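You operate a simulated robot arm through the tools that you are given. There is no shell and no other tool. Be economical: measure what you need, move in short steps, check, and stop when the job is done.

Carry out the task below with a simulated two-armed robot. There is one attempt and no reset: what you move stays moved.

## Task
Hold the purple box on the flap top of the green table steady with one hand and open the purple box lid with the other.

It is judged by the outcome, as a careful person would: the job done as asked, and still so three seconds after it is handed in. It fails if anything else is knocked over, pushed out of place, dropped, spilled or broken. Lids that push on must go on centred and level and be pressed home; caps that screw on are set level and turned clockwise until they are tight.

## Robot
Two 7-joint arms with two-finger parallel grippers on one trunk, on a base that drives. Base frame: it is fixed to the floor where the robot stands at the start and does not move with it; the origin is under the middle of the robot, x ahead of it, y to its left, z up. Lengths are in cm, angles in rad, forces in N, time in s.
The left shoulder is at the start at [8, 13.1, 94.7], the right one opposite. With the tool pointing down near the work surface each hand reaches from about 38 to 84 cm from the robot's upright axis, wherever it stands, measured 20 degrees to its own side. Places, roughly: purple box lid [60, -10, 80]. Payload 1.57 kg a hand.
Tool frame (each hand has its own): the origin (TCP) lies between the finger pads and is the grasp point; the fingertips stand 3 cm ahead of it; z points along the fingers, y is the line along which they close. Largest opening 11 cm; finger width 2.4, thickness 1.2; the body of the gripper, 4.8 by 11.2 cm, starts 7.8 cm behind the TCP.
Orientation is told as [roll, pitch, yaw] about the base's x, y, z axes, in that order, counted from this pose: with the fingers straight down and closing along the base's y, the tool's x points along the base's -x, its y along +y and its z along -z.

## Interface
- The arms move only by the tool apply_moves. It takes "left_increments", "right_increments" or both (then of equal length, played together; a hand with none holds still); each is a list of rows, each an object of numbers (a shift or turn left out is 0, a gripper value left out holds the last): "x", "y", "z": the shift along the tool's x, y, z in cm; "ax", "ay", "az": the turn, a rotation vector about the tool's x, y, z in rad; "jaw": the opening in per cent of the stroke, from 0 (shut) to 100 (fully open). In form: [{"x": .., "y": .., "z": .., "ax": .., "ay": .., "az": .., "jaw": ..}, ...]. A call has 1 to 12 rows; each row is the pose to reach, as a shift and turn from the pose commanded when the call began, along the tool's axes at that moment. A row lasts 0.2 s, in which the tool goes at most 5 cm and 0.15 rad; a call with a longer step from one row to the next is refused whole, and so is a gripper value outside its range. Where a pose cannot be reached the arm comes as near as it can. A force on the tool above 40 N (or 10 N above the force at the start of the call, whichever is more), or a blocked arm, ends the call early, and 0.2 s more pass. Each finger travels about 10.8 cm/s and halts on what it meets, pressing with about 34 N; the grip force reading is that of the motor and also rises with nothing between the fingers. The clock runs only during rows and for 0.2 s after the last one: add rows that repeat a pose to give the fingers time. The reply holds the time, the measured pose of the TCP, the force on the tool along the base axes, the opening and the grip force, in the units named above and with some noise, with the torque about the TCP (base axes, N m) and any sound that the robot's microphone picked up.
- Cameras (640 x 400 px; columns grow to the right, rows downward): "scene" is now at [-6.46, 0.57, 141.7]; the picture's right is [-0.04, -1.00, 0.00], its down [-0.54, 0.02, -0.84] and it looks along [0.84, -0.03, -0.54] (base axes); focal length 277 px, centre (320, 200). "left" rides on the left gripper at [7, -1.6, -14.1] in its tool frame; the picture's right is [0.23, 0.97, 0.00], its down [-0.86, 0.20, -0.48] and it looks along [-0.47, 0.11, 0.88] (tool axes); focal length 222 px, centre (320, 200). "right" rides on the right gripper at [7, 1.6, -14.1] in its tool frame; the picture's right is [-0.23, 0.97, 0.00], its down [-0.86, -0.20, -0.48] and it looks along [-0.47, -0.11, 0.88] (tool axes); focal length 222 px, centre (320, 200). There is no depth. A picture from a camera that has moved, and an enlarged one, comes with that camera's place and axes in the base frame and with its lens. The place of the scene camera against the robot may be out by one fixed shift of up to 1.8 cm in any direction.
- capture(camera): a new picture of that camera. No time passes.
- base_move(legs): drives the robot by 1 to 6 legs, each [ahead, left, turn to the left] in cm, cm and rad, along the robot's own axes; the way and the turn of a leg run together, so that a leg with both is an arc; at most 150 cm and 3.142 rad a leg. The arms and the cameras ride along, it lands a little off, and it stops where it bumps. It gives what a move gives.
- pan_tilt(pan, tilt): turns the head with the scene camera to pan (to the left, within 1.902 rad either way) and tilt (down, from -0.506 to 1.204), counted from straight ahead of the robot. It gives what a move gives.
- zoom(camera, box): a new picture of the part [left, top, right, bottom] of that camera's present view, enlarged. No time passes.
- job_done(): hands the job in; it is judged then, once.

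Work in short steps. Places have to be worked out from the pictures, the camera data and where the tool is seen: move nearer, look again, correct. Check each grasp and each placing, and mend what went wrong. You have 120 turns and 88 pictures in all, those below and enlarged ones among them. Open the grippers and draw the arms clear of the work before you hand the job in, unless the task says otherwise; then end with one line.

The tools are called after "Emit:" as a command line: name --argument value ..., lists and objects as JSON in quotes. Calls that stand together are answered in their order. apply_moves: Moves the arms, as the interface text tells. Its arguments: {"type":"object","properties":{"left_increments":{"type":"array"},"right_increments":{"type":"array"}},"required":[]} The other tools are called the same way: base_move (legs) drives the base; pan_tilt (pan, tilt) turns the head that bears the scene camera; capture (camera) takes a picture; zoom (camera, box) takes an enlarged picture of a part of a camera's view; job_done () hands the job in.

At the start:

```text
clock: 0.0
left_eef_pos: [67.59, 19.12, 103.17]
left_ee_rot: [0.0, 0.0, 0.001]
left_ft_force: [-0.1, 0.1, -0.4]
left_ft_torque: [0.0, 0.03, 0.04]
left_gripper_width: 10.99
left_grasp_force: 0.1
right_eef_pos: [57.96, -40.13, 99.79]
right_ee_rot: [0.0, -0.001, -0.001]
right_ft_force: [0.4, -0.6, -0.9]
right_ft_torque: [0.0, -0.01, -0.02]
right_gripper_width: 11.03
right_grasp_force: 0.0
robot x, y, heading: [0.42, 0.04, 0.001]
head pan, tilt: [-0.037, 0.571]
```

scene: 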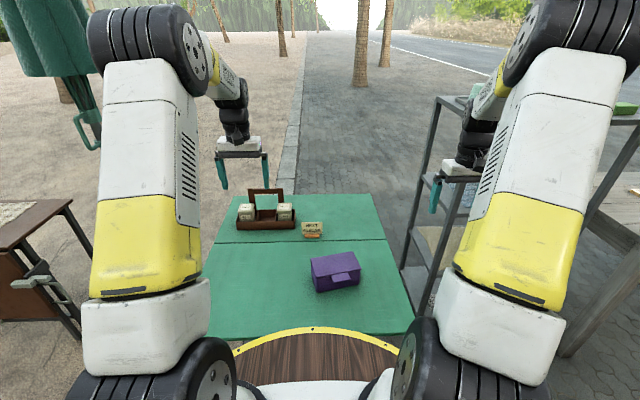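
right: 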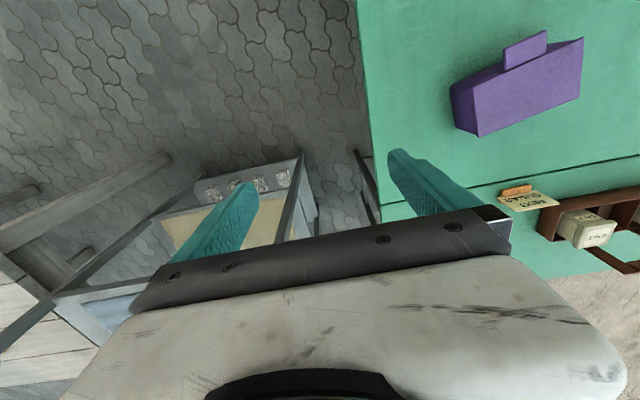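
left: 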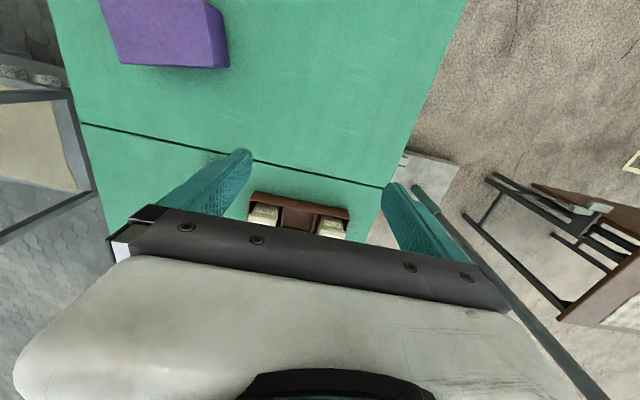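

Let me look at the box enlarged first.

Emit:
zoom --camera "scene" --box '[280, 230, 390, 310]'

Emit:
zoom --camera "right" --box '[430, 10, 630, 150]'

```text
5.00 times, centred on (335, 270) of scene
camera zoom: at [-6.46, 0.57, 141.7], right [-0.04, -1.0, 0.0], down [-0.54, 0.02, -0.84], along [0.84, -0.03, -0.54], focal length 1387 px, centre (245, -150)
```

zoom: 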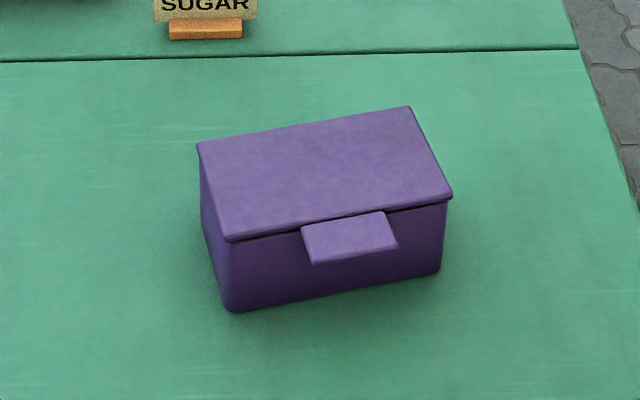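

```text
2.86 times, centred on (530, 80) of right
camera zoom: at [51.05, -38.5, 113.97], right [0.23, 0.97, 0.0], down [0.86, -0.2, 0.48], along [0.47, -0.11, -0.88], focal length 635 px, centre (-280, 543)
```

zoom: 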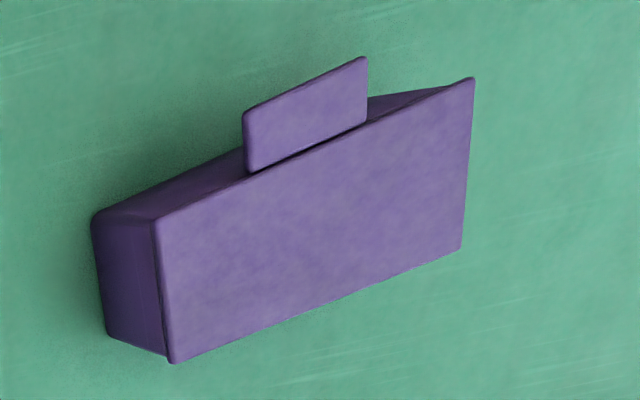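

The box has its lid tab toward the robot. I put its centre at about (60.5, -6.7), its lid top at z≈74, the table at z≈67, and its yaw at about 0.195. I plan to grip the left end front-to-back with the left hand, held nearly horizontal. The right hand's closed fingers come in under the tab from the right side. First I yaw both hands while they are high.

Emit:
apply_moves --left_increments '[{"az": -0.147}, {"az": -0.294}, {"az": -0.441}, {"az": -0.588}, {"az": -0.735}, {"az": -0.882}, {"az": -1.03}, {"az": -1.177}, {"az": -1.324}, {"az": -1.471}, {"az": -1.618}, {"az": -1.766}]' --right_increments '[{"az": 0.115}, {"az": 0.23}, {"az": 0.345}, {"az": 0.46}, {"az": 0.575}, {"az": 0.69}, {"az": 0.805}, {"az": 0.92}, {"az": 1.035}, {"az": 1.15}, {"az": 1.265}, {"az": 1.376}]'

```text
clock: 2.6
left_eef_pos: [67.57, 19.14, 103.14]
left_ee_rot: [0.0, 0.001, 1.769]
left_ft_force: [0.3, 0.1, 0.0]
left_ft_torque: [-0.03, 0.0, 0.01]
left_gripper_width: 11.03
left_grasp_force: 0.2
right_eef_pos: [58.09, -40.11, 99.8]
right_ee_rot: [0.001, 0.0, -1.38]
right_ft_force: [0.4, -0.6, -0.6]
right_ft_torque: [-0.04, 0.0, 0.0]
right_gripper_width: 11.0
right_grasp_force: 0.0
robot x, y, heading: [-0.05, 0.39, 0.001]
head pan, tilt: [-0.037, 0.571]
```

Both yaws worked. Now I tilt the fingers to about 20° below horizontal, still high, and shut the right hand.

Emit:
apply_moves --left_increments '[{"ay": 0.14}, {"ay": 0.28}, {"ay": 0.42}, {"ay": 0.56}, {"ay": 0.7}, {"ay": 0.84}, {"ay": 0.98}, {"ay": 1.1}, {"ay": 1.2}]' --right_increments '[{"ay": 0.14, "jaw": 0}, {"ay": 0.28}, {"ay": 0.42}, {"ay": 0.56}, {"ay": 0.7}, {"ay": 0.84}, {"ay": 0.98}, {"ay": 1.1}, {"ay": 1.2}]'

Emit:
capture --camera "scene"

Emit:
capture --camera "left"

Emit:
capture --camera "right"

```text
clock: 4.6
left_eef_pos: [67.47, 19.25, 103.15]
left_ee_rot: [0.0, 1.203, 1.768]
left_ft_force: [-0.2, 1.1, -0.3]
left_ft_torque: [-0.1, 0.0, -0.01]
left_gripper_width: 11.02
left_grasp_force: 0.0
right_eef_pos: [57.9, -40.11, 99.81]
right_ee_rot: [-0.007, 1.197, -1.382]
right_ft_force: [0.4, 1.0, 0.7]
right_ft_torque: [-0.13, 0.03, 0.07]
right_gripper_width: 0.0
right_grasp_force: 21.2
robot x, y, heading: [0.03, -0.2, 0.002]
head pan, tilt: [-0.037, 0.571]
```

```text
82 pictures are left
camera scene: at [-6.43, 0.71, 141.7], right [-0.04, -1.0, 0.0], down [-0.54, 0.02, -0.84], along [0.84, -0.03, -0.54], focal length 277 px, centre (320, 200)
```

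scene: 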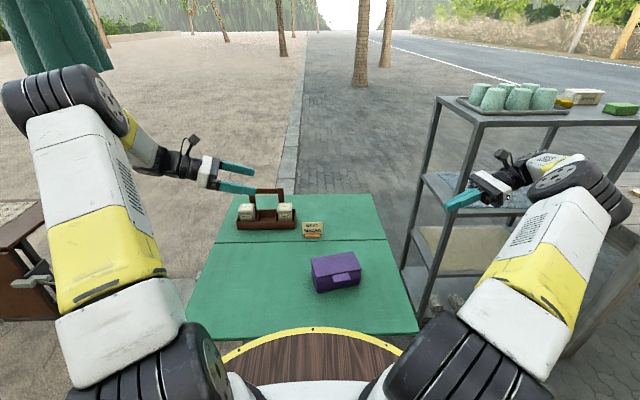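

```text
81 pictures are left
camera left: at [66.99, 30.08, 114.72], right [-0.94, -0.27, 0.21], down [-0.34, 0.7, -0.63], along [0.02, -0.66, -0.75], focal length 222 px, centre (320, 200)
```

left: 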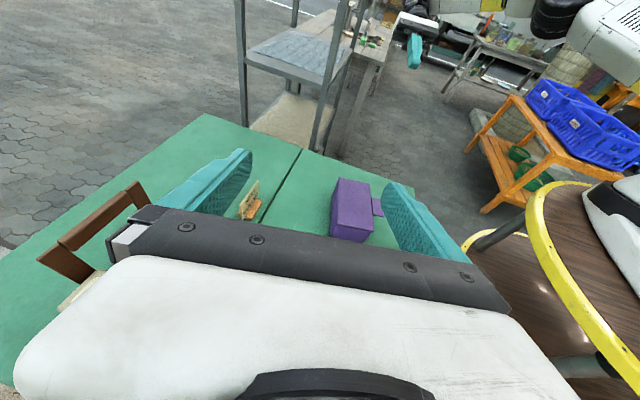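

```text
80 pictures are left
camera right: at [61.72, -50.15, 111.54], right [0.97, 0.11, -0.21], down [-0.05, -0.78, -0.62], along [-0.23, 0.61, -0.75], focal length 222 px, centre (320, 200)
```

right: 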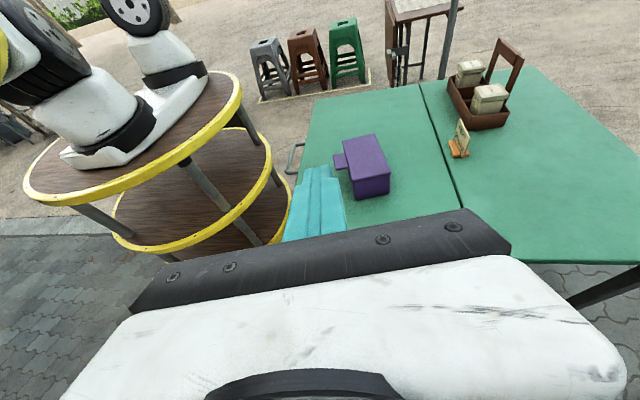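

The shelf with glasses on the right is near the right arm. I'll check that clearance by panning the head right.

Emit:
pan_tilt --pan -0.6 --tilt 0.571

Emit:
capture --camera "scene"

```text
clock: 5.6
left_eef_pos: [67.6, 18.95, 103.19]
left_ee_rot: [0.0, 1.198, 1.766]
left_ft_force: [0.5, -0.2, 0.7]
left_ft_torque: [0.0, 0.01, 0.0]
left_gripper_width: 11.02
left_grasp_force: 0.1
right_eef_pos: [57.92, -40.25, 99.83]
right_ee_rot: [-0.006, 1.196, -1.382]
right_ft_force: [0.6, -0.9, -1.0]
right_ft_torque: [-0.01, 0.01, 0.0]
right_gripper_width: 0.01
right_grasp_force: 21.5
robot x, y, heading: [-0.29, 0.01, -0.001]
head pan, tilt: [-0.6, 0.571]
```

```text
79 pictures are left
camera scene: at [-8.01, -4.14, 141.7], right [-0.56, -0.83, 0.0], down [-0.45, 0.3, -0.84], along [0.69, -0.47, -0.54], focal length 277 px, centre (320, 200)
```

scene: 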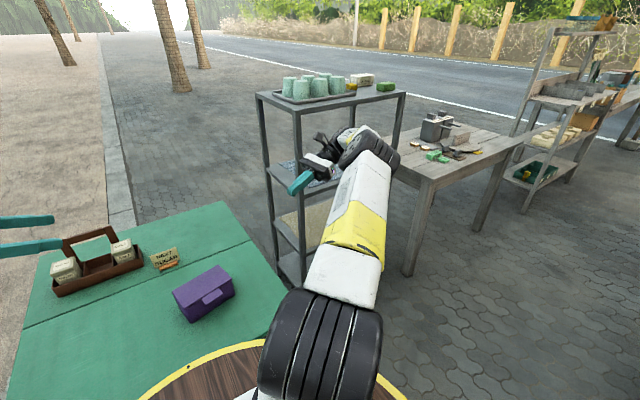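

The shelf stands at roughly x≥90, y≤-60, which is clear of the working region. I'll bring both hands to standoff poses, 12 cm short along their pointing axes.

Emit:
apply_moves --left_increments '[{"x": -3.0, "y": 1.5, "z": 2.0}, {"x": -6.05, "y": 3.0, "z": 4.0}, {"x": -9.1, "y": 4.5, "z": 6.05}, {"x": -12.1, "y": 6.0, "z": 8.1}, {"x": -15.1, "y": 7.5, "z": 10.1}, {"x": -18.1, "y": 9.0, "z": 12.1}, {"x": -21.2, "y": 10.5, "z": 14.1}, {"x": -24.2, "y": 11.96, "z": 16.15}, {"x": -24.2, "y": 11.96, "z": 16.15}]' --right_increments '[{"x": -2.0, "y": 0.35, "z": 3.3}, {"x": -4.05, "y": 0.7, "z": 6.6}, {"x": -6.1, "y": 1.0, "z": 9.9}, {"x": -8.1, "y": 1.35, "z": 13.2}, {"x": -10.1, "y": 1.7, "z": 16.5}, {"x": -12.1, "y": 2.0, "z": 19.8}, {"x": -14.2, "y": 2.35, "z": 23.1}, {"x": -16.2, "y": 2.7, "z": 26.4}, {"x": -16.2, "y": 2.7, "z": 26.4}]'

Emit:
pan_tilt --pan -0.037 --tilt 0.75

Emit:
capture --camera "scene"

Emit:
capture --camera "left"

Emit:
capture --camera "right"

```text
clock: 7.6
left_eef_pos: [57.13, 10.55, 74.57]
left_ee_rot: [0.0, 1.199, 1.764]
left_ft_force: [0.6, 0.1, 0.3]
left_ft_torque: [-0.03, -0.02, 0.0]
left_gripper_width: 11.01
left_grasp_force: 0.0
right_eef_pos: [56.95, -21.55, 75.05]
right_ee_rot: [-0.001, 1.198, -1.377]
right_ft_force: [-0.9, -0.3, 0.5]
right_ft_torque: [-0.02, 0.0, -0.01]
right_gripper_width: 0.01
right_grasp_force: 20.8
robot x, y, heading: [-0.38, 0.09, 0.003]
head pan, tilt: [-0.6, 0.571]
```

```text
clock: 8.6
left_eef_pos: [57.04, 10.62, 74.79]
left_ee_rot: [0.0, 1.2, 1.767]
left_ft_force: [-0.3, 0.2, 0.1]
left_ft_torque: [-0.01, -0.03, -0.01]
left_gripper_width: 11.0
left_grasp_force: 0.0
right_eef_pos: [57.05, -21.41, 75.11]
right_ee_rot: [0.002, 1.2, -1.377]
right_ft_force: [0.2, -0.5, -0.2]
right_ft_torque: [-0.02, -0.01, 0.02]
right_gripper_width: 0.0
right_grasp_force: 20.8
robot x, y, heading: [-0.25, 0.21, 0.006]
head pan, tilt: [-0.037, 0.75]
```

```text
78 pictures are left
camera scene: at [-7.09, 0.59, 140.15], right [-0.04, -1.0, 0.0], down [-0.68, 0.03, -0.73], along [0.73, -0.03, -0.68], focal length 277 px, centre (320, 200)
```

scene: 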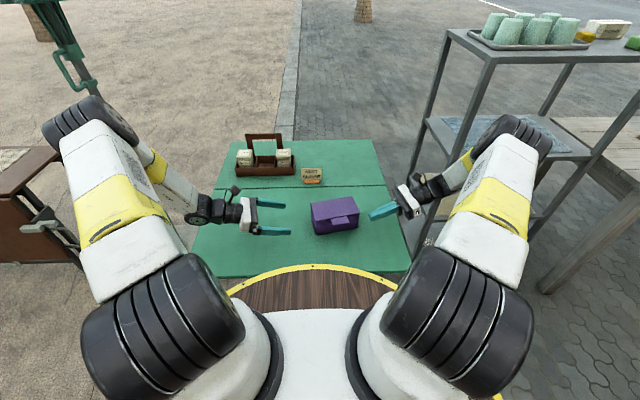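

```text
77 pictures are left
camera left: at [56.58, 21.41, 86.33], right [-0.94, -0.27, 0.21], down [-0.34, 0.7, -0.62], along [0.02, -0.66, -0.75], focal length 222 px, centre (320, 200)
```

left: 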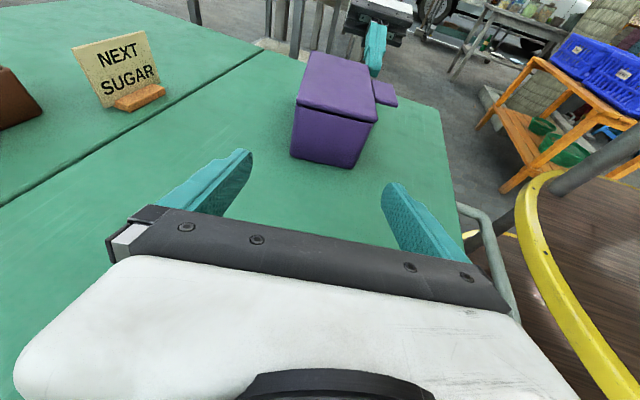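

```text
76 pictures are left
camera right: at [60.71, -31.59, 86.81], right [0.97, 0.11, -0.21], down [-0.05, -0.78, -0.62], along [-0.23, 0.62, -0.75], focal length 222 px, centre (320, 200)
```

right: 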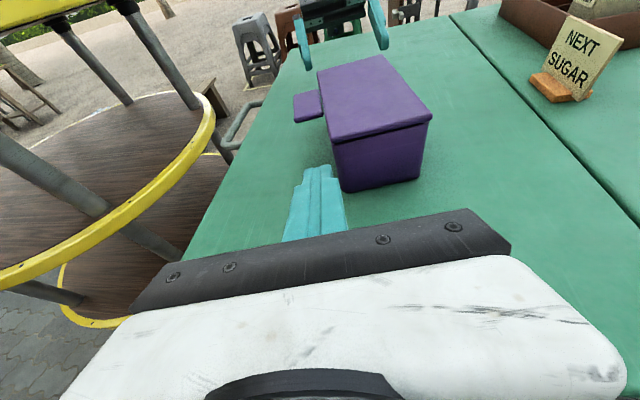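

Both hands are at standoff, so I zoom the hand cameras to refine the box edges.

Emit:
zoom --camera "left" --box '[240, 40, 420, 180]'

Emit:
zoom --camera "right" --box '[270, 40, 450, 210]'

```text
2.86 times, centred on (330, 110) of left
camera zoom: at [56.58, 21.41, 86.33], right [-0.94, -0.27, 0.21], down [-0.34, 0.7, -0.62], along [0.02, -0.66, -0.75], focal length 635 px, centre (291, 457)
```

zoom: 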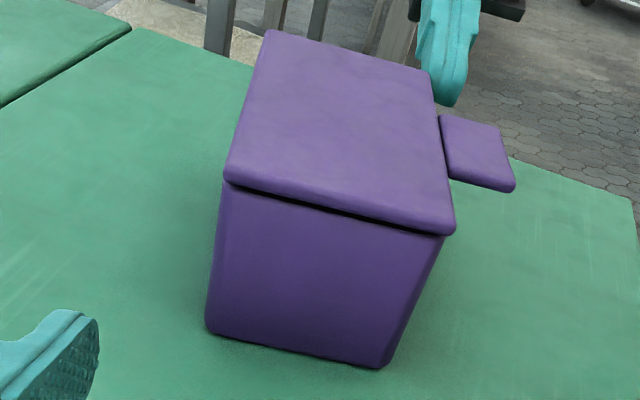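

```text
2.35 times, centred on (360, 125) of right
camera zoom: at [60.71, -31.59, 86.81], right [0.97, 0.11, -0.21], down [-0.05, -0.78, -0.62], along [-0.23, 0.62, -0.75], focal length 523 px, centre (226, 376)
```

zoom: 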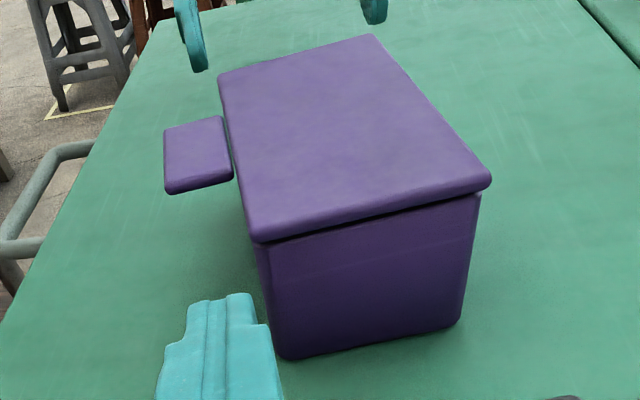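

The refined lid top is z≈75.5, the table is z≈68, and the lid corners are NL(54.5,-1), FL(62.7,0.4), NR(57.5,-15.7), FR(65.8,-14). I'll move the left hand in first so its fingers straddle the left end.

Emit:
apply_moves --left_increments '[{"x": 1.17, "y": 0.6}, {"x": 1.17, "y": 0.6, "z": 3}, {"x": 1.17, "y": 0.6, "z": 5}, {"x": 1.17, "y": 0.6, "z": 7}, {"x": 1.17, "y": 0.6, "z": 9}, {"x": 1.17, "y": 0.6, "z": 10}]'

Emit:
capture --camera "left"

Emit:
zoom --camera "scene" --box '[240, 170, 440, 270]'

Emit:
capture --camera "right"

```text
clock: 10.0
left_eef_pos: [58.42, 0.95, 72.25]
left_ee_rot: [0.002, 1.198, 1.765]
left_ft_force: [0.0, -0.2, -0.6]
left_ft_torque: [-0.01, 0.01, -0.03]
left_gripper_width: 11.01
left_grasp_force: 0.0
right_eef_pos: [56.98, -21.48, 75.05]
right_ee_rot: [0.0, 1.2, -1.377]
right_ft_force: [0.6, 0.4, -0.6]
right_ft_torque: [0.03, 0.02, 0.04]
right_gripper_width: 0.01
right_grasp_force: 21.5
robot x, y, heading: [-0.17, 0.18, 0.0]
head pan, tilt: [-0.037, 0.75]
```

```text
73 pictures are left
camera left: at [57.93, 11.77, 83.8], right [-0.94, -0.27, 0.21], down [-0.34, 0.7, -0.62], along [0.02, -0.66, -0.75], focal length 222 px, centre (320, 200)
```

left: 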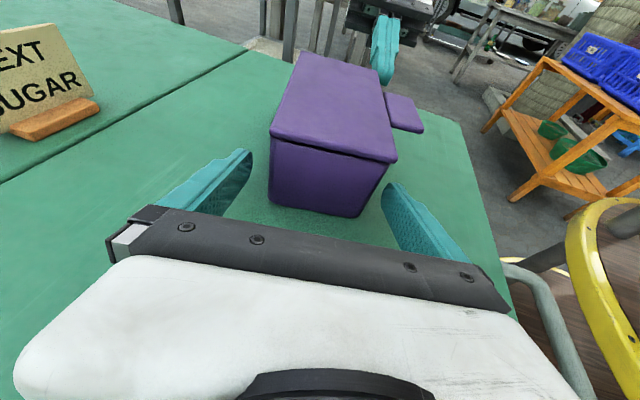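

```text
3.20 times, centred on (340, 220) of scene
camera zoom: at [-7.1, 0.6, 140.15], right [-0.04, -1.0, 0.0], down [-0.68, 0.02, -0.73], along [0.73, -0.03, -0.68], focal length 888 px, centre (256, 136)
```

zoom: 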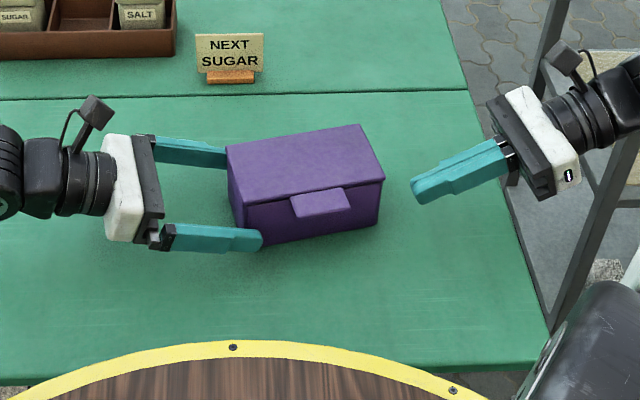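

```text
71 pictures are left
camera right: at [60.71, -31.58, 86.81], right [0.97, 0.11, -0.21], down [-0.05, -0.78, -0.62], along [-0.23, 0.62, -0.75], focal length 222 px, centre (320, 200)
```

right: 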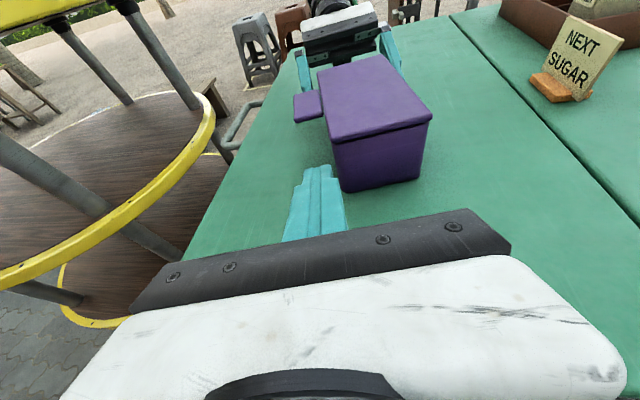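

The fingers straddle the box and are well centred. I'll advance the last 3 cm and then close gently to grip it.

Emit:
apply_moves --left_increments '[{"z": 1.5}, {"z": 3.0}, {"z": 3.0}]'

Emit:
capture --camera "left"

Emit:
zoom --camera "scene" --box '[240, 170, 440, 270]'

```text
clock: 10.8
left_eef_pos: [59.0, -1.85, 71.2]
left_ee_rot: [0.001, 1.199, 1.769]
left_ft_force: [-0.9, -0.2, 0.4]
left_ft_torque: [0.03, -0.01, -0.01]
left_gripper_width: 10.98
left_grasp_force: 0.1
right_eef_pos: [56.93, -21.49, 75.14]
right_ee_rot: [0.0, 1.201, -1.377]
right_ft_force: [-0.5, -0.2, -0.2]
right_ft_torque: [-0.02, -0.01, -0.04]
right_gripper_width: 0.0
right_grasp_force: 21.3
robot x, y, heading: [-0.27, 0.06, -0.002]
head pan, tilt: [-0.037, 0.75]
```

```text
70 pictures are left
camera left: at [58.44, 9.02, 82.78], right [-0.94, -0.27, 0.21], down [-0.34, 0.7, -0.62], along [0.02, -0.66, -0.75], focal length 222 px, centre (320, 200)
```

left: 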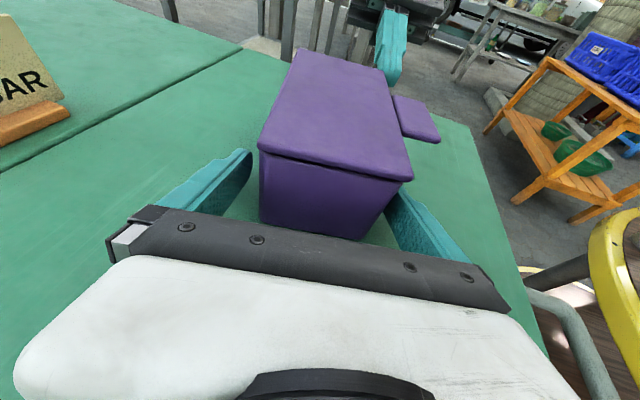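

```text
3.20 times, centred on (340, 220) of scene
camera zoom: at [-7.1, 0.59, 140.15], right [-0.04, -1.0, 0.0], down [-0.68, 0.03, -0.73], along [0.73, -0.03, -0.68], focal length 888 px, centre (256, 136)
```

zoom: 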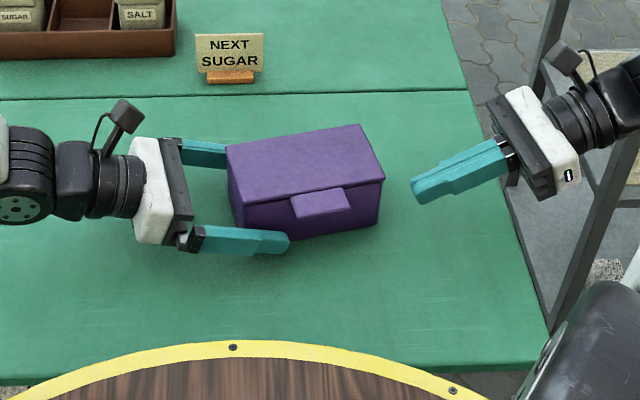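

The fingers straddle the body. I close in small steps so contact is soft.

Emit:
apply_moves --left_increments '[{"jaw": 88}, {"jaw": 84}, {"jaw": 80}, {"jaw": 78}, {"jaw": 76}, {"jaw": 74}, {"jaw": 72}, {"jaw": 72}]'

Emit:
capture --camera "left"

```text
clock: 12.6
left_eef_pos: [59.01, -1.79, 71.31]
left_ee_rot: [0.0, 1.199, 1.767]
left_ft_force: [0.4, -1.1, 0.6]
left_ft_torque: [0.02, 0.01, -0.05]
left_gripper_width: 8.57
left_grasp_force: 34.1
right_eef_pos: [56.99, -21.58, 75.19]
right_ee_rot: [-0.001, 1.2, -1.377]
right_ft_force: [0.1, -0.6, 0.0]
right_ft_torque: [0.04, -0.01, -0.04]
right_gripper_width: 0.01
right_grasp_force: 21.4
robot x, y, heading: [0.15, 0.02, 0.0]
head pan, tilt: [-0.037, 0.75]
```

```text
68 pictures are left
camera left: at [58.42, 9.02, 82.79], right [-0.94, -0.27, 0.21], down [-0.34, 0.7, -0.62], along [0.02, -0.66, -0.75], focal length 222 px, centre (320, 200)
```

left: 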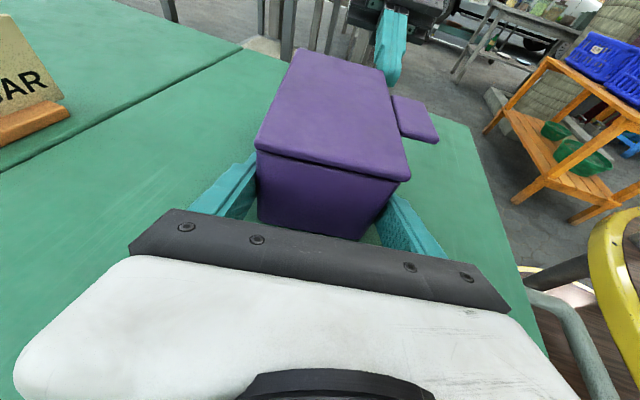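

The box is gripped at 8.6 cm with 34 N. Now I bring the right hand's closed fingers along the front of the box toward the tab, stopping partway to check.

Emit:
apply_moves --right_increments '[{"x": 0.7, "y": -0.4}, {"x": 0.7, "y": -0.4, "z": 2}, {"x": 0.7, "y": -0.4, "z": 4}, {"x": 0.7, "y": -0.4, "z": 6}, {"x": 0.7, "y": -0.4, "z": 7}]'

Emit:
zoom --camera "right" --box '[220, 60, 440, 240]'

Emit:
zoom --camera "scene" --box '[290, 180, 410, 260]'

Emit:
zoom --camera "left" --box '[330, 20, 490, 140]'

```text
clock: 13.8
left_eef_pos: [59.01, -1.69, 71.23]
left_ee_rot: [-0.001, 1.197, 1.765]
left_ft_force: [-0.7, -0.1, 0.4]
left_ft_torque: [-0.13, 0.02, -0.03]
left_gripper_width: 8.56
left_grasp_force: 33.9
right_eef_pos: [55.24, -14.76, 73.25]
right_ee_rot: [-0.002, 1.201, -1.378]
right_ft_force: [0.7, -0.2, 0.1]
right_ft_torque: [-0.01, -0.01, -0.02]
right_gripper_width: 0.0
right_grasp_force: 21.2
robot x, y, heading: [-0.21, 0.17, 0.004]
head pan, tilt: [-0.037, 0.75]
```

```text
2.22 times, centred on (330, 150) of right
camera zoom: at [58.98, -24.79, 84.99], right [0.97, 0.11, -0.21], down [-0.05, -0.78, -0.62], along [-0.23, 0.62, -0.75], focal length 494 px, centre (298, 311)
```

zoom: 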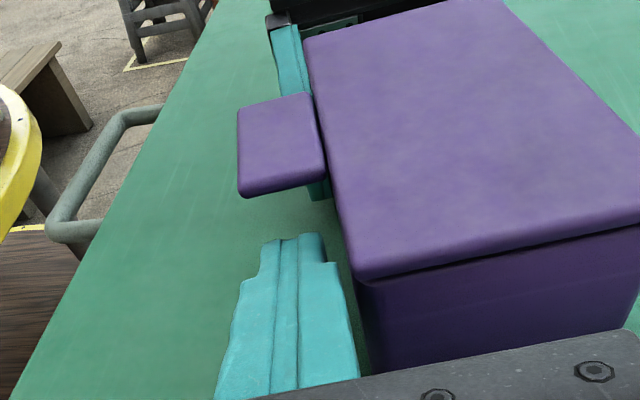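

```text
5.00 times, centred on (350, 220) of scene
camera zoom: at [-7.1, 0.59, 140.15], right [-0.04, -1.0, 0.0], down [-0.68, 0.03, -0.73], along [0.73, -0.03, -0.68], focal length 1387 px, centre (170, 100)
```

zoom: 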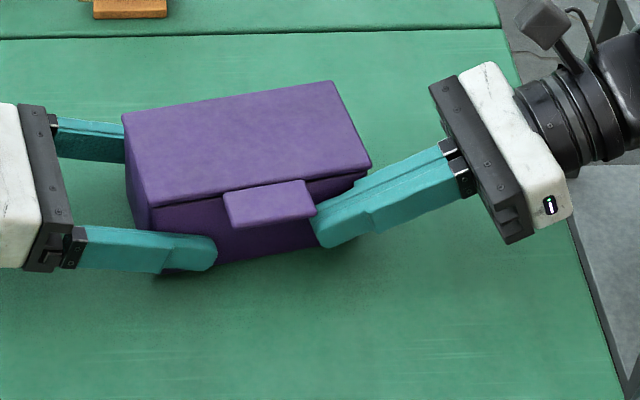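

```text
3.33 times, centred on (410, 80) of left
camera zoom: at [58.43, 9.03, 82.79], right [-0.94, -0.27, 0.21], down [-0.34, 0.7, -0.62], along [0.02, -0.66, -0.75], focal length 740 px, centre (20, 600)
```

zoom: 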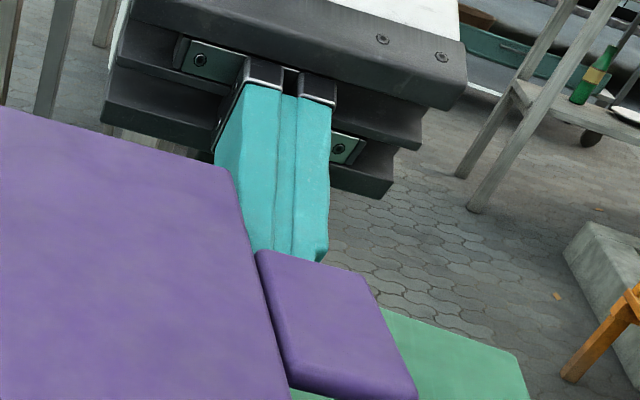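

The bar is lined up to pass under the tab. I advance 4.3 cm, which keeps clear of the left fingertip at y≈-4.6.

Emit:
apply_moves --right_increments '[{"z": 1.5}, {"z": 3.0}, {"z": 4.3}, {"z": 4.3}]'

Emit:
zoom --camera "right" --box '[220, 60, 440, 240]'

Emit:
zoom --camera "scene" --box '[290, 180, 410, 260]'

```text
clock: 14.8
left_eef_pos: [58.98, -1.82, 71.19]
left_ee_rot: [-0.001, 1.199, 1.765]
left_ft_force: [0.4, 0.2, 0.5]
left_ft_torque: [0.0, -0.03, -0.03]
left_gripper_width: 8.58
left_grasp_force: 34.2
right_eef_pos: [54.45, -10.65, 71.68]
right_ee_rot: [-0.002, 1.201, -1.377]
right_ft_force: [-0.2, -0.5, -0.3]
right_ft_torque: [0.03, 0.02, 0.02]
right_gripper_width: 0.0
right_grasp_force: 21.5
robot x, y, heading: [0.16, 0.02, 0.002]
head pan, tilt: [-0.037, 0.75]
```

```text
2.22 times, centred on (330, 150) of right
camera zoom: at [58.17, -20.82, 83.33], right [0.97, 0.11, -0.21], down [-0.05, -0.78, -0.62], along [-0.23, 0.62, -0.75], focal length 494 px, centre (298, 311)
```

zoom: 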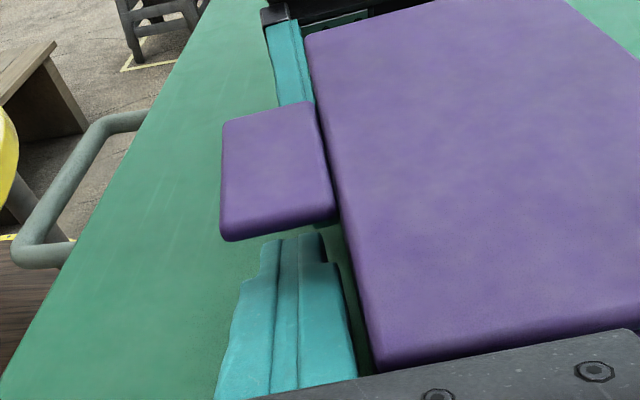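

```text
5.00 times, centred on (350, 220) of scene
camera zoom: at [-7.09, 0.6, 140.15], right [-0.04, -1.0, 0.0], down [-0.68, 0.03, -0.73], along [0.73, -0.03, -0.68], focal length 1387 px, centre (170, 100)
```

zoom: 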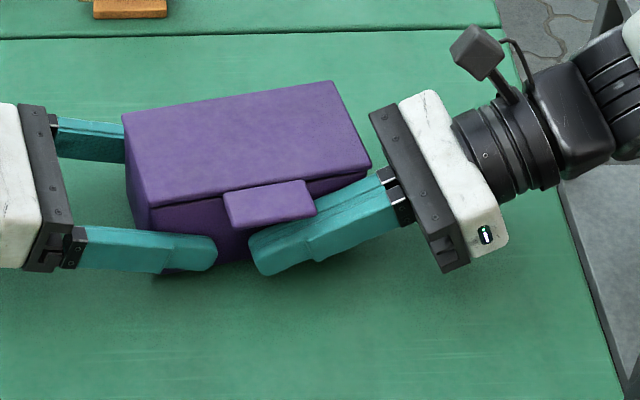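

The bar is under the tab. I lift along the hinge arc to about 30° and then look.

Emit:
apply_moves --right_increments '[{"x": 0.6, "z": -0.23}, {"x": 1.21, "z": -0.47}, {"x": 1.8, "z": -0.7, "y": -0.05}, {"x": 2.43, "z": -0.94, "y": -0.1}, {"x": 3.04, "z": -1.18, "y": -0.1}, {"x": 3.65, "z": -1.42, "y": -0.1}, {"x": 4.26, "z": -1.65, "y": 0}, {"x": 4.87, "z": -1.89, "y": 0.1}, {"x": 5.45, "z": -2.12, "y": 0.28}, {"x": 6.04, "z": -2.35, "y": 0.48}]'

Emit:
zoom --camera "scene" --box '[270, 160, 430, 260]'

Emit:
capture --camera "left"

```text
clock: 17.0
left_eef_pos: [58.9, -1.72, 71.2]
left_ee_rot: [0.001, 1.198, 1.766]
left_ft_force: [-1.5, 1.3, 0.9]
left_ft_torque: [0.02, -0.04, 0.0]
left_gripper_width: 8.57
left_grasp_force: 34.2
right_eef_pos: [54.88, -10.63, 78.15]
right_ee_rot: [0.0, 1.199, -1.378]
right_ft_force: [-0.4, 0.5, -0.3]
right_ft_torque: [-0.01, 0.02, -0.01]
right_gripper_width: 0.0
right_grasp_force: 20.9
robot x, y, heading: [-0.23, 0.06, 0.006]
head pan, tilt: [-0.037, 0.75]
```

```text
4.00 times, centred on (350, 210) of scene
camera zoom: at [-7.09, 0.59, 140.15], right [-0.04, -1.0, 0.0], down [-0.68, 0.03, -0.73], along [0.73, -0.03, -0.68], focal length 1110 px, centre (200, 160)
```

zoom: 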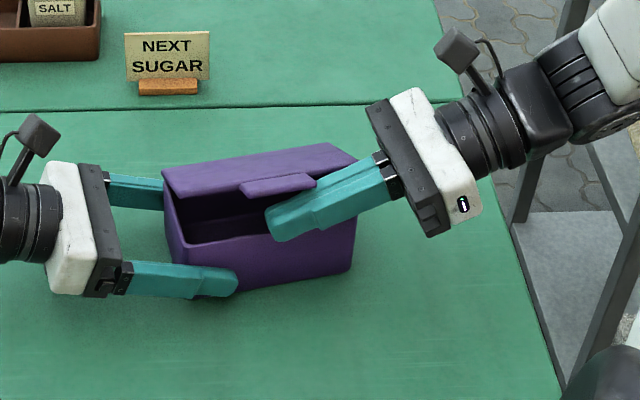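

```text
61 pictures are left
camera left: at [58.43, 9.03, 82.79], right [-0.94, -0.27, 0.21], down [-0.34, 0.7, -0.62], along [0.02, -0.66, -0.75], focal length 222 px, centre (320, 200)
```

left: 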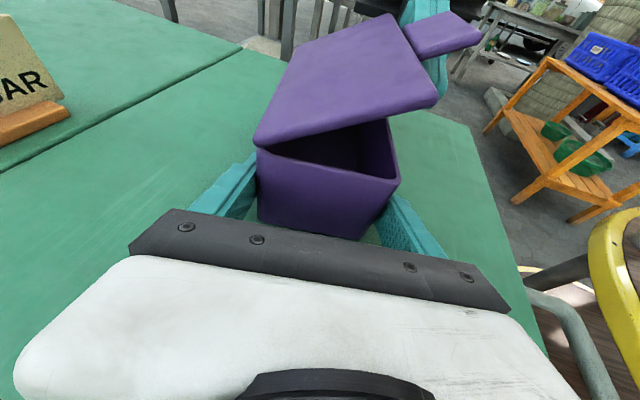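

The lid is lifting cleanly on a rear hinge and the box is steady. I continue the arc to about 90°.

Emit:
apply_moves --right_increments '[{"x": 1.12, "z": -0.43, "y": 0.53}, {"x": 2.16, "z": -0.84, "y": 1.22}, {"x": 3.11, "z": -1.21, "y": 2.04}, {"x": 3.95, "z": -1.53, "y": 3.0}, {"x": 4.68, "z": -1.82, "y": 4.06}, {"x": 5.26, "z": -2.04, "y": 5.22}, {"x": 5.7, "z": -2.22, "y": 6.44}, {"x": 5.98, "z": -2.32, "y": 7.72}]'

Emit:
zoom --camera "scene" --box '[270, 160, 430, 260]'

Emit:
capture --camera "left"

```text
clock: 18.8
left_eef_pos: [58.91, -1.8, 71.2]
left_ee_rot: [0.0, 1.199, 1.767]
left_ft_force: [0.8, 0.4, 0.7]
left_ft_torque: [-0.08, -0.08, 0.04]
left_gripper_width: 8.55
left_grasp_force: 34.2
right_eef_pos: [62.58, -9.3, 84.72]
right_ee_rot: [0.0, 1.2, -1.378]
right_ft_force: [-0.3, 0.8, 0.1]
right_ft_torque: [0.01, 0.03, 0.01]
right_gripper_width: 0.02
right_grasp_force: 21.0
robot x, y, heading: [0.33, -0.17, -0.003]
head pan, tilt: [-0.037, 0.75]
```

```text
4.00 times, centred on (350, 210) of scene
camera zoom: at [-7.1, 0.59, 140.15], right [-0.04, -1.0, 0.0], down [-0.68, 0.03, -0.73], along [0.73, -0.03, -0.68], focal length 1110 px, centre (200, 160)
```

zoom: 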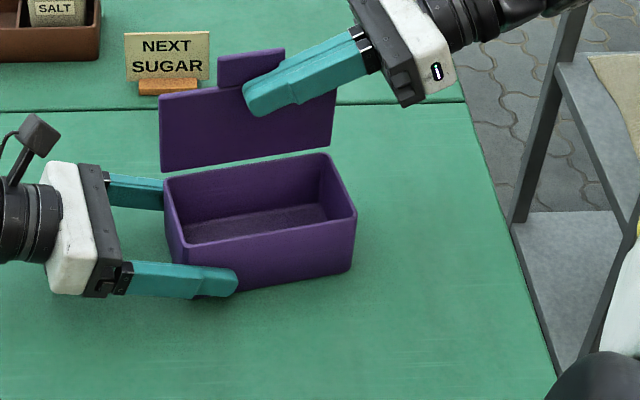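

```text
59 pictures are left
camera left: at [58.43, 9.03, 82.79], right [-0.94, -0.27, 0.21], down [-0.34, 0.7, -0.62], along [0.02, -0.66, -0.75], focal length 222 px, centre (320, 200)
```

left: 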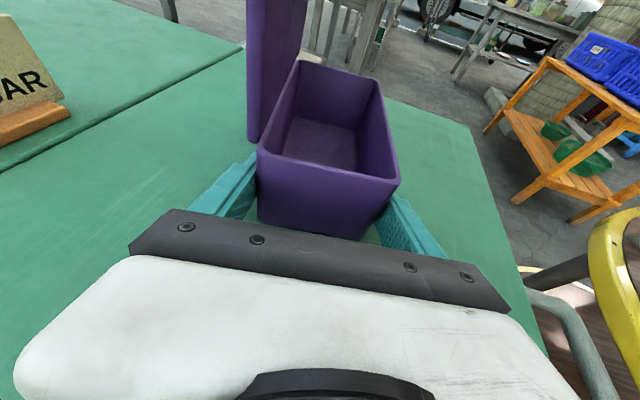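

The lid is upright. I push it gently past vertical to about 110°, in small steps.

Emit:
apply_moves --right_increments '[{"y": 0.6}, {"y": 1.2}, {"y": 1.8}, {"y": 2.4}, {"y": 3.0}, {"y": 3.5}, {"y": 3.5}]'

Emit:
zoom --camera "scene" --box '[270, 160, 430, 260]'

Emit:
capture --camera "left"

```text
clock: 20.4
left_eef_pos: [59.09, -1.73, 71.11]
left_ee_rot: [0.002, 1.198, 1.773]
left_ft_force: [11.3, -2.1, -0.2]
left_ft_torque: [0.17, 1.36, 0.81]
left_gripper_width: 8.61
left_grasp_force: 34.1
right_eef_pos: [65.88, -8.61, 84.47]
right_ee_rot: [-0.005, 1.201, -1.379]
right_ft_force: [-10.9, 1.5, -0.9]
right_ft_torque: [0.05, 0.08, -0.06]
right_gripper_width: 0.0
right_grasp_force: 21.3
robot x, y, heading: [-0.18, 0.06, -0.004]
head pan, tilt: [-0.037, 0.75]
```

```text
4.00 times, centred on (350, 210) of scene
camera zoom: at [-7.09, 0.6, 140.15], right [-0.04, -1.0, 0.0], down [-0.68, 0.03, -0.73], along [0.73, -0.03, -0.68], focal length 1110 px, centre (200, 160)
```

zoom: 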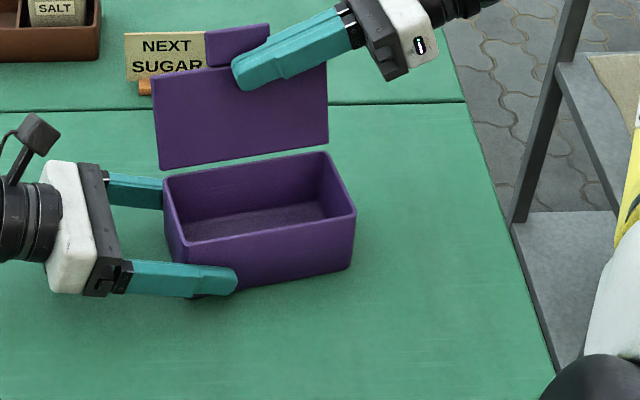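

```text
57 pictures are left
camera left: at [58.52, 9.07, 82.8], right [-0.94, -0.27, 0.21], down [-0.34, 0.7, -0.62], along [0.02, -0.66, -0.75], focal length 222 px, centre (320, 200)
```

left: 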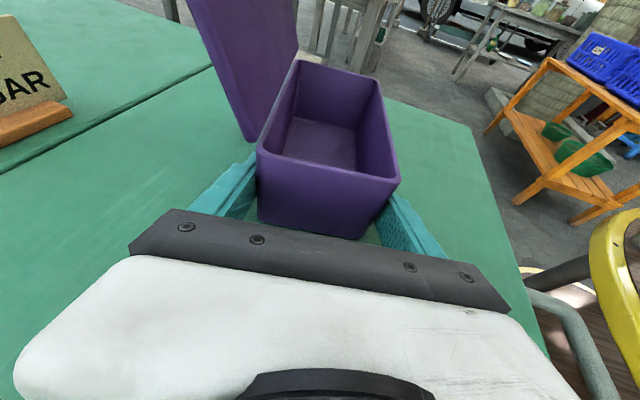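

An 11 N reaction shows the lid is at its hinge stop, past vertical. I back the right hand off and withdraw it to the right while the left keeps holding.

Emit:
apply_moves --right_increments '[{"y": -1.0}, {"y": -2.5}, {"y": -2.5, "z": -3}, {"y": -2.5, "z": -7}, {"y": -2.5, "z": -11}, {"y": -2.5, "z": -15}, {"y": -2.5, "z": -15}]'

Emit:
zoom --camera "scene" --box '[270, 160, 430, 260]'

Emit:
capture --camera "left"

```text
clock: 22.0
left_eef_pos: [59.01, -1.75, 71.24]
left_ee_rot: [0.0, 1.197, 1.766]
left_ft_force: [-0.7, 0.5, 0.0]
left_ft_torque: [-0.24, -0.12, -0.04]
left_gripper_width: 8.58
left_grasp_force: 33.9
right_eef_pos: [66.04, -22.55, 90.17]
right_ee_rot: [-0.001, 1.2, -1.379]
right_ft_force: [-0.1, -0.2, 0.3]
right_ft_torque: [0.0, 0.0, -0.02]
right_gripper_width: 0.0
right_grasp_force: 20.9
robot x, y, heading: [0.16, 0.41, -0.001]
head pan, tilt: [-0.037, 0.75]
```

```text
4.00 times, centred on (350, 210) of scene
camera zoom: at [-7.1, 0.6, 140.15], right [-0.04, -1.0, 0.0], down [-0.68, 0.02, -0.73], along [0.73, -0.03, -0.68], focal length 1110 px, centre (200, 160)
```

zoom: 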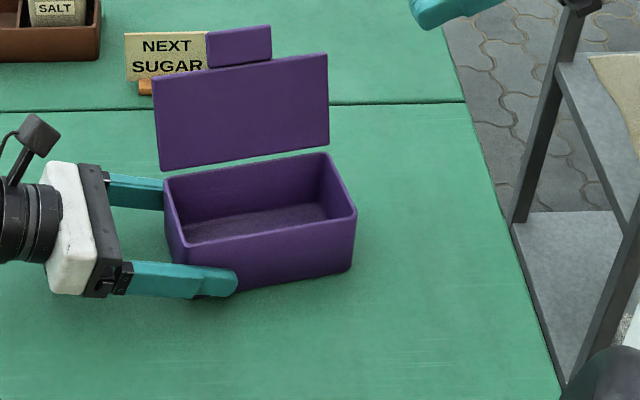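

```text
55 pictures are left
camera left: at [58.43, 9.05, 82.79], right [-0.94, -0.27, 0.21], down [-0.34, 0.7, -0.62], along [0.02, -0.66, -0.75], focal length 222 px, centre (320, 200)
```

left: 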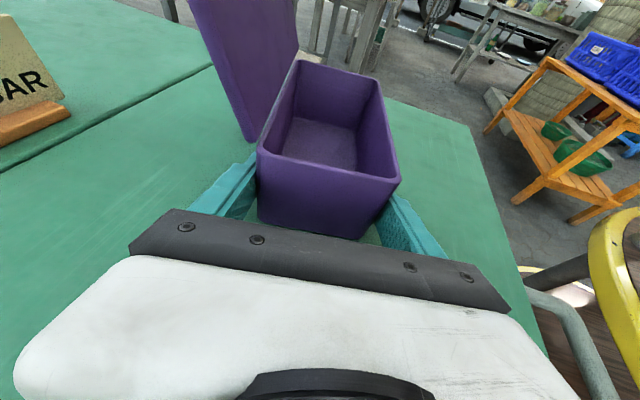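

The lid stays open by itself. I release the left hand with a modest opening and slide it straight back out along its axis, also opening the right hand.

Emit:
apply_moves --left_increments '[{"jaw": 82}, {"jaw": 88}, {"jaw": 90}, {"jaw": 90}]' --right_increments '[{"jaw": 40}, {"jaw": 80}, {"jaw": 100}, {"jaw": 100}]'

Emit:
capture --camera "left"

```text
clock: 23.0
left_eef_pos: [58.92, -1.84, 71.2]
left_ee_rot: [-0.001, 1.198, 1.767]
left_ft_force: [0.5, 0.1, 0.3]
left_ft_torque: [-0.01, -0.01, 0.02]
left_gripper_width: 9.91
left_grasp_force: 0.0
right_eef_pos: [66.23, -22.65, 90.11]
right_ee_rot: [0.0, 1.2, -1.376]
right_ft_force: [0.2, 0.6, 0.8]
right_ft_torque: [0.0, 0.0, 0.03]
right_gripper_width: 11.03
right_grasp_force: 0.0
robot x, y, heading: [-0.45, 0.15, 0.001]
head pan, tilt: [-0.037, 0.75]
```

```text
54 pictures are left
camera left: at [58.43, 9.03, 82.79], right [-0.94, -0.27, 0.21], down [-0.34, 0.7, -0.62], along [0.02, -0.66, -0.75], focal length 222 px, centre (320, 200)
```

left: 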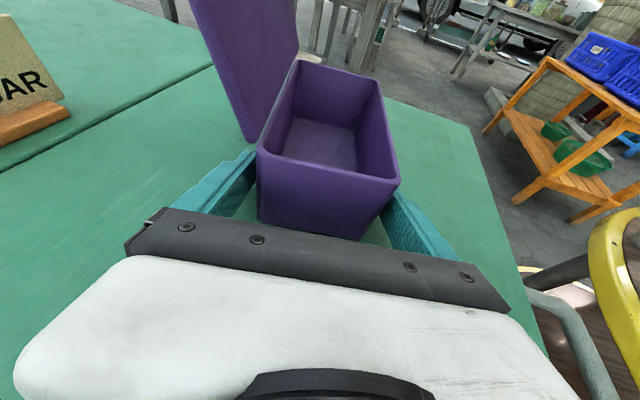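

The grip is free, so I withdraw the left hand along its axis and then raise it.

Emit:
apply_moves --left_increments '[{"z": -1}, {"z": -2.5}, {"z": -4.5}, {"z": -7}, {"z": -10}, {"z": -13}, {"z": -16}, {"z": -16, "x": 3}, {"z": -16, "x": 6}, {"z": -16, "x": 6}]'

Emit:
capture --camera "scene"

Emit:
capture --camera "left"

```text
clock: 25.2
left_eef_pos: [56.42, 10.73, 82.57]
left_ee_rot: [0.001, 1.198, 1.767]
left_ft_force: [-0.2, -0.9, -0.1]
left_ft_torque: [-0.01, -0.03, -0.01]
left_gripper_width: 9.92
left_grasp_force: 0.1
right_eef_pos: [66.16, -22.54, 90.17]
right_ee_rot: [-0.001, 1.201, -1.378]
right_ft_force: [0.0, -0.1, 0.7]
right_ft_torque: [-0.03, -0.01, -0.01]
right_gripper_width: 11.02
right_grasp_force: 0.0
robot x, y, heading: [-0.17, 0.12, 0.005]
head pan, tilt: [-0.037, 0.75]
```

```text
53 pictures are left
camera scene: at [-7.09, 0.6, 140.15], right [-0.04, -1.0, 0.0], down [-0.68, 0.02, -0.73], along [0.73, -0.03, -0.68], focal length 277 px, centre (320, 200)
```

scene: 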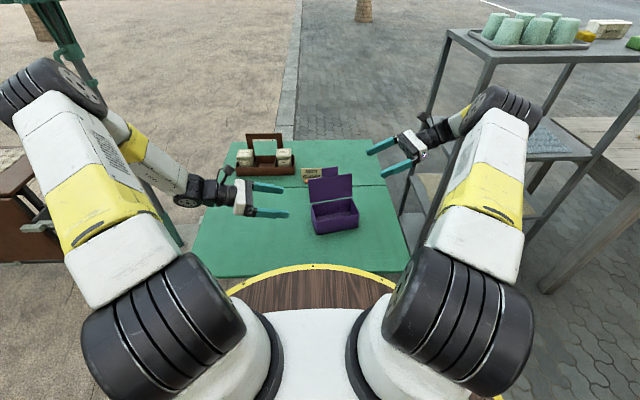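

```text
52 pictures are left
camera left: at [55.93, 21.48, 94.2], right [-0.94, -0.27, 0.21], down [-0.34, 0.7, -0.62], along [0.02, -0.66, -0.75], focal length 222 px, centre (320, 200)
```

left: 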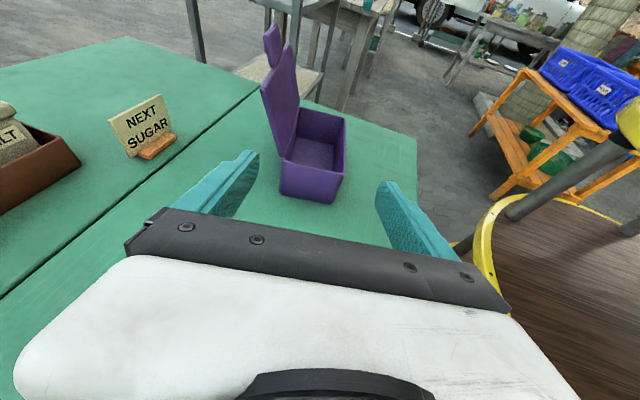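

The lid stands open past vertical on its own, the box is in place, nothing else has been disturbed, and both hands are clear. I'm handing it in.

Emit:
job_done

```text
The job is handed in.
```

The purple box's lid is open and resting on its hinge stop. The left hand held the box steady while the right lifted the lid, both arms are now clear, and nothing else was disturbed.
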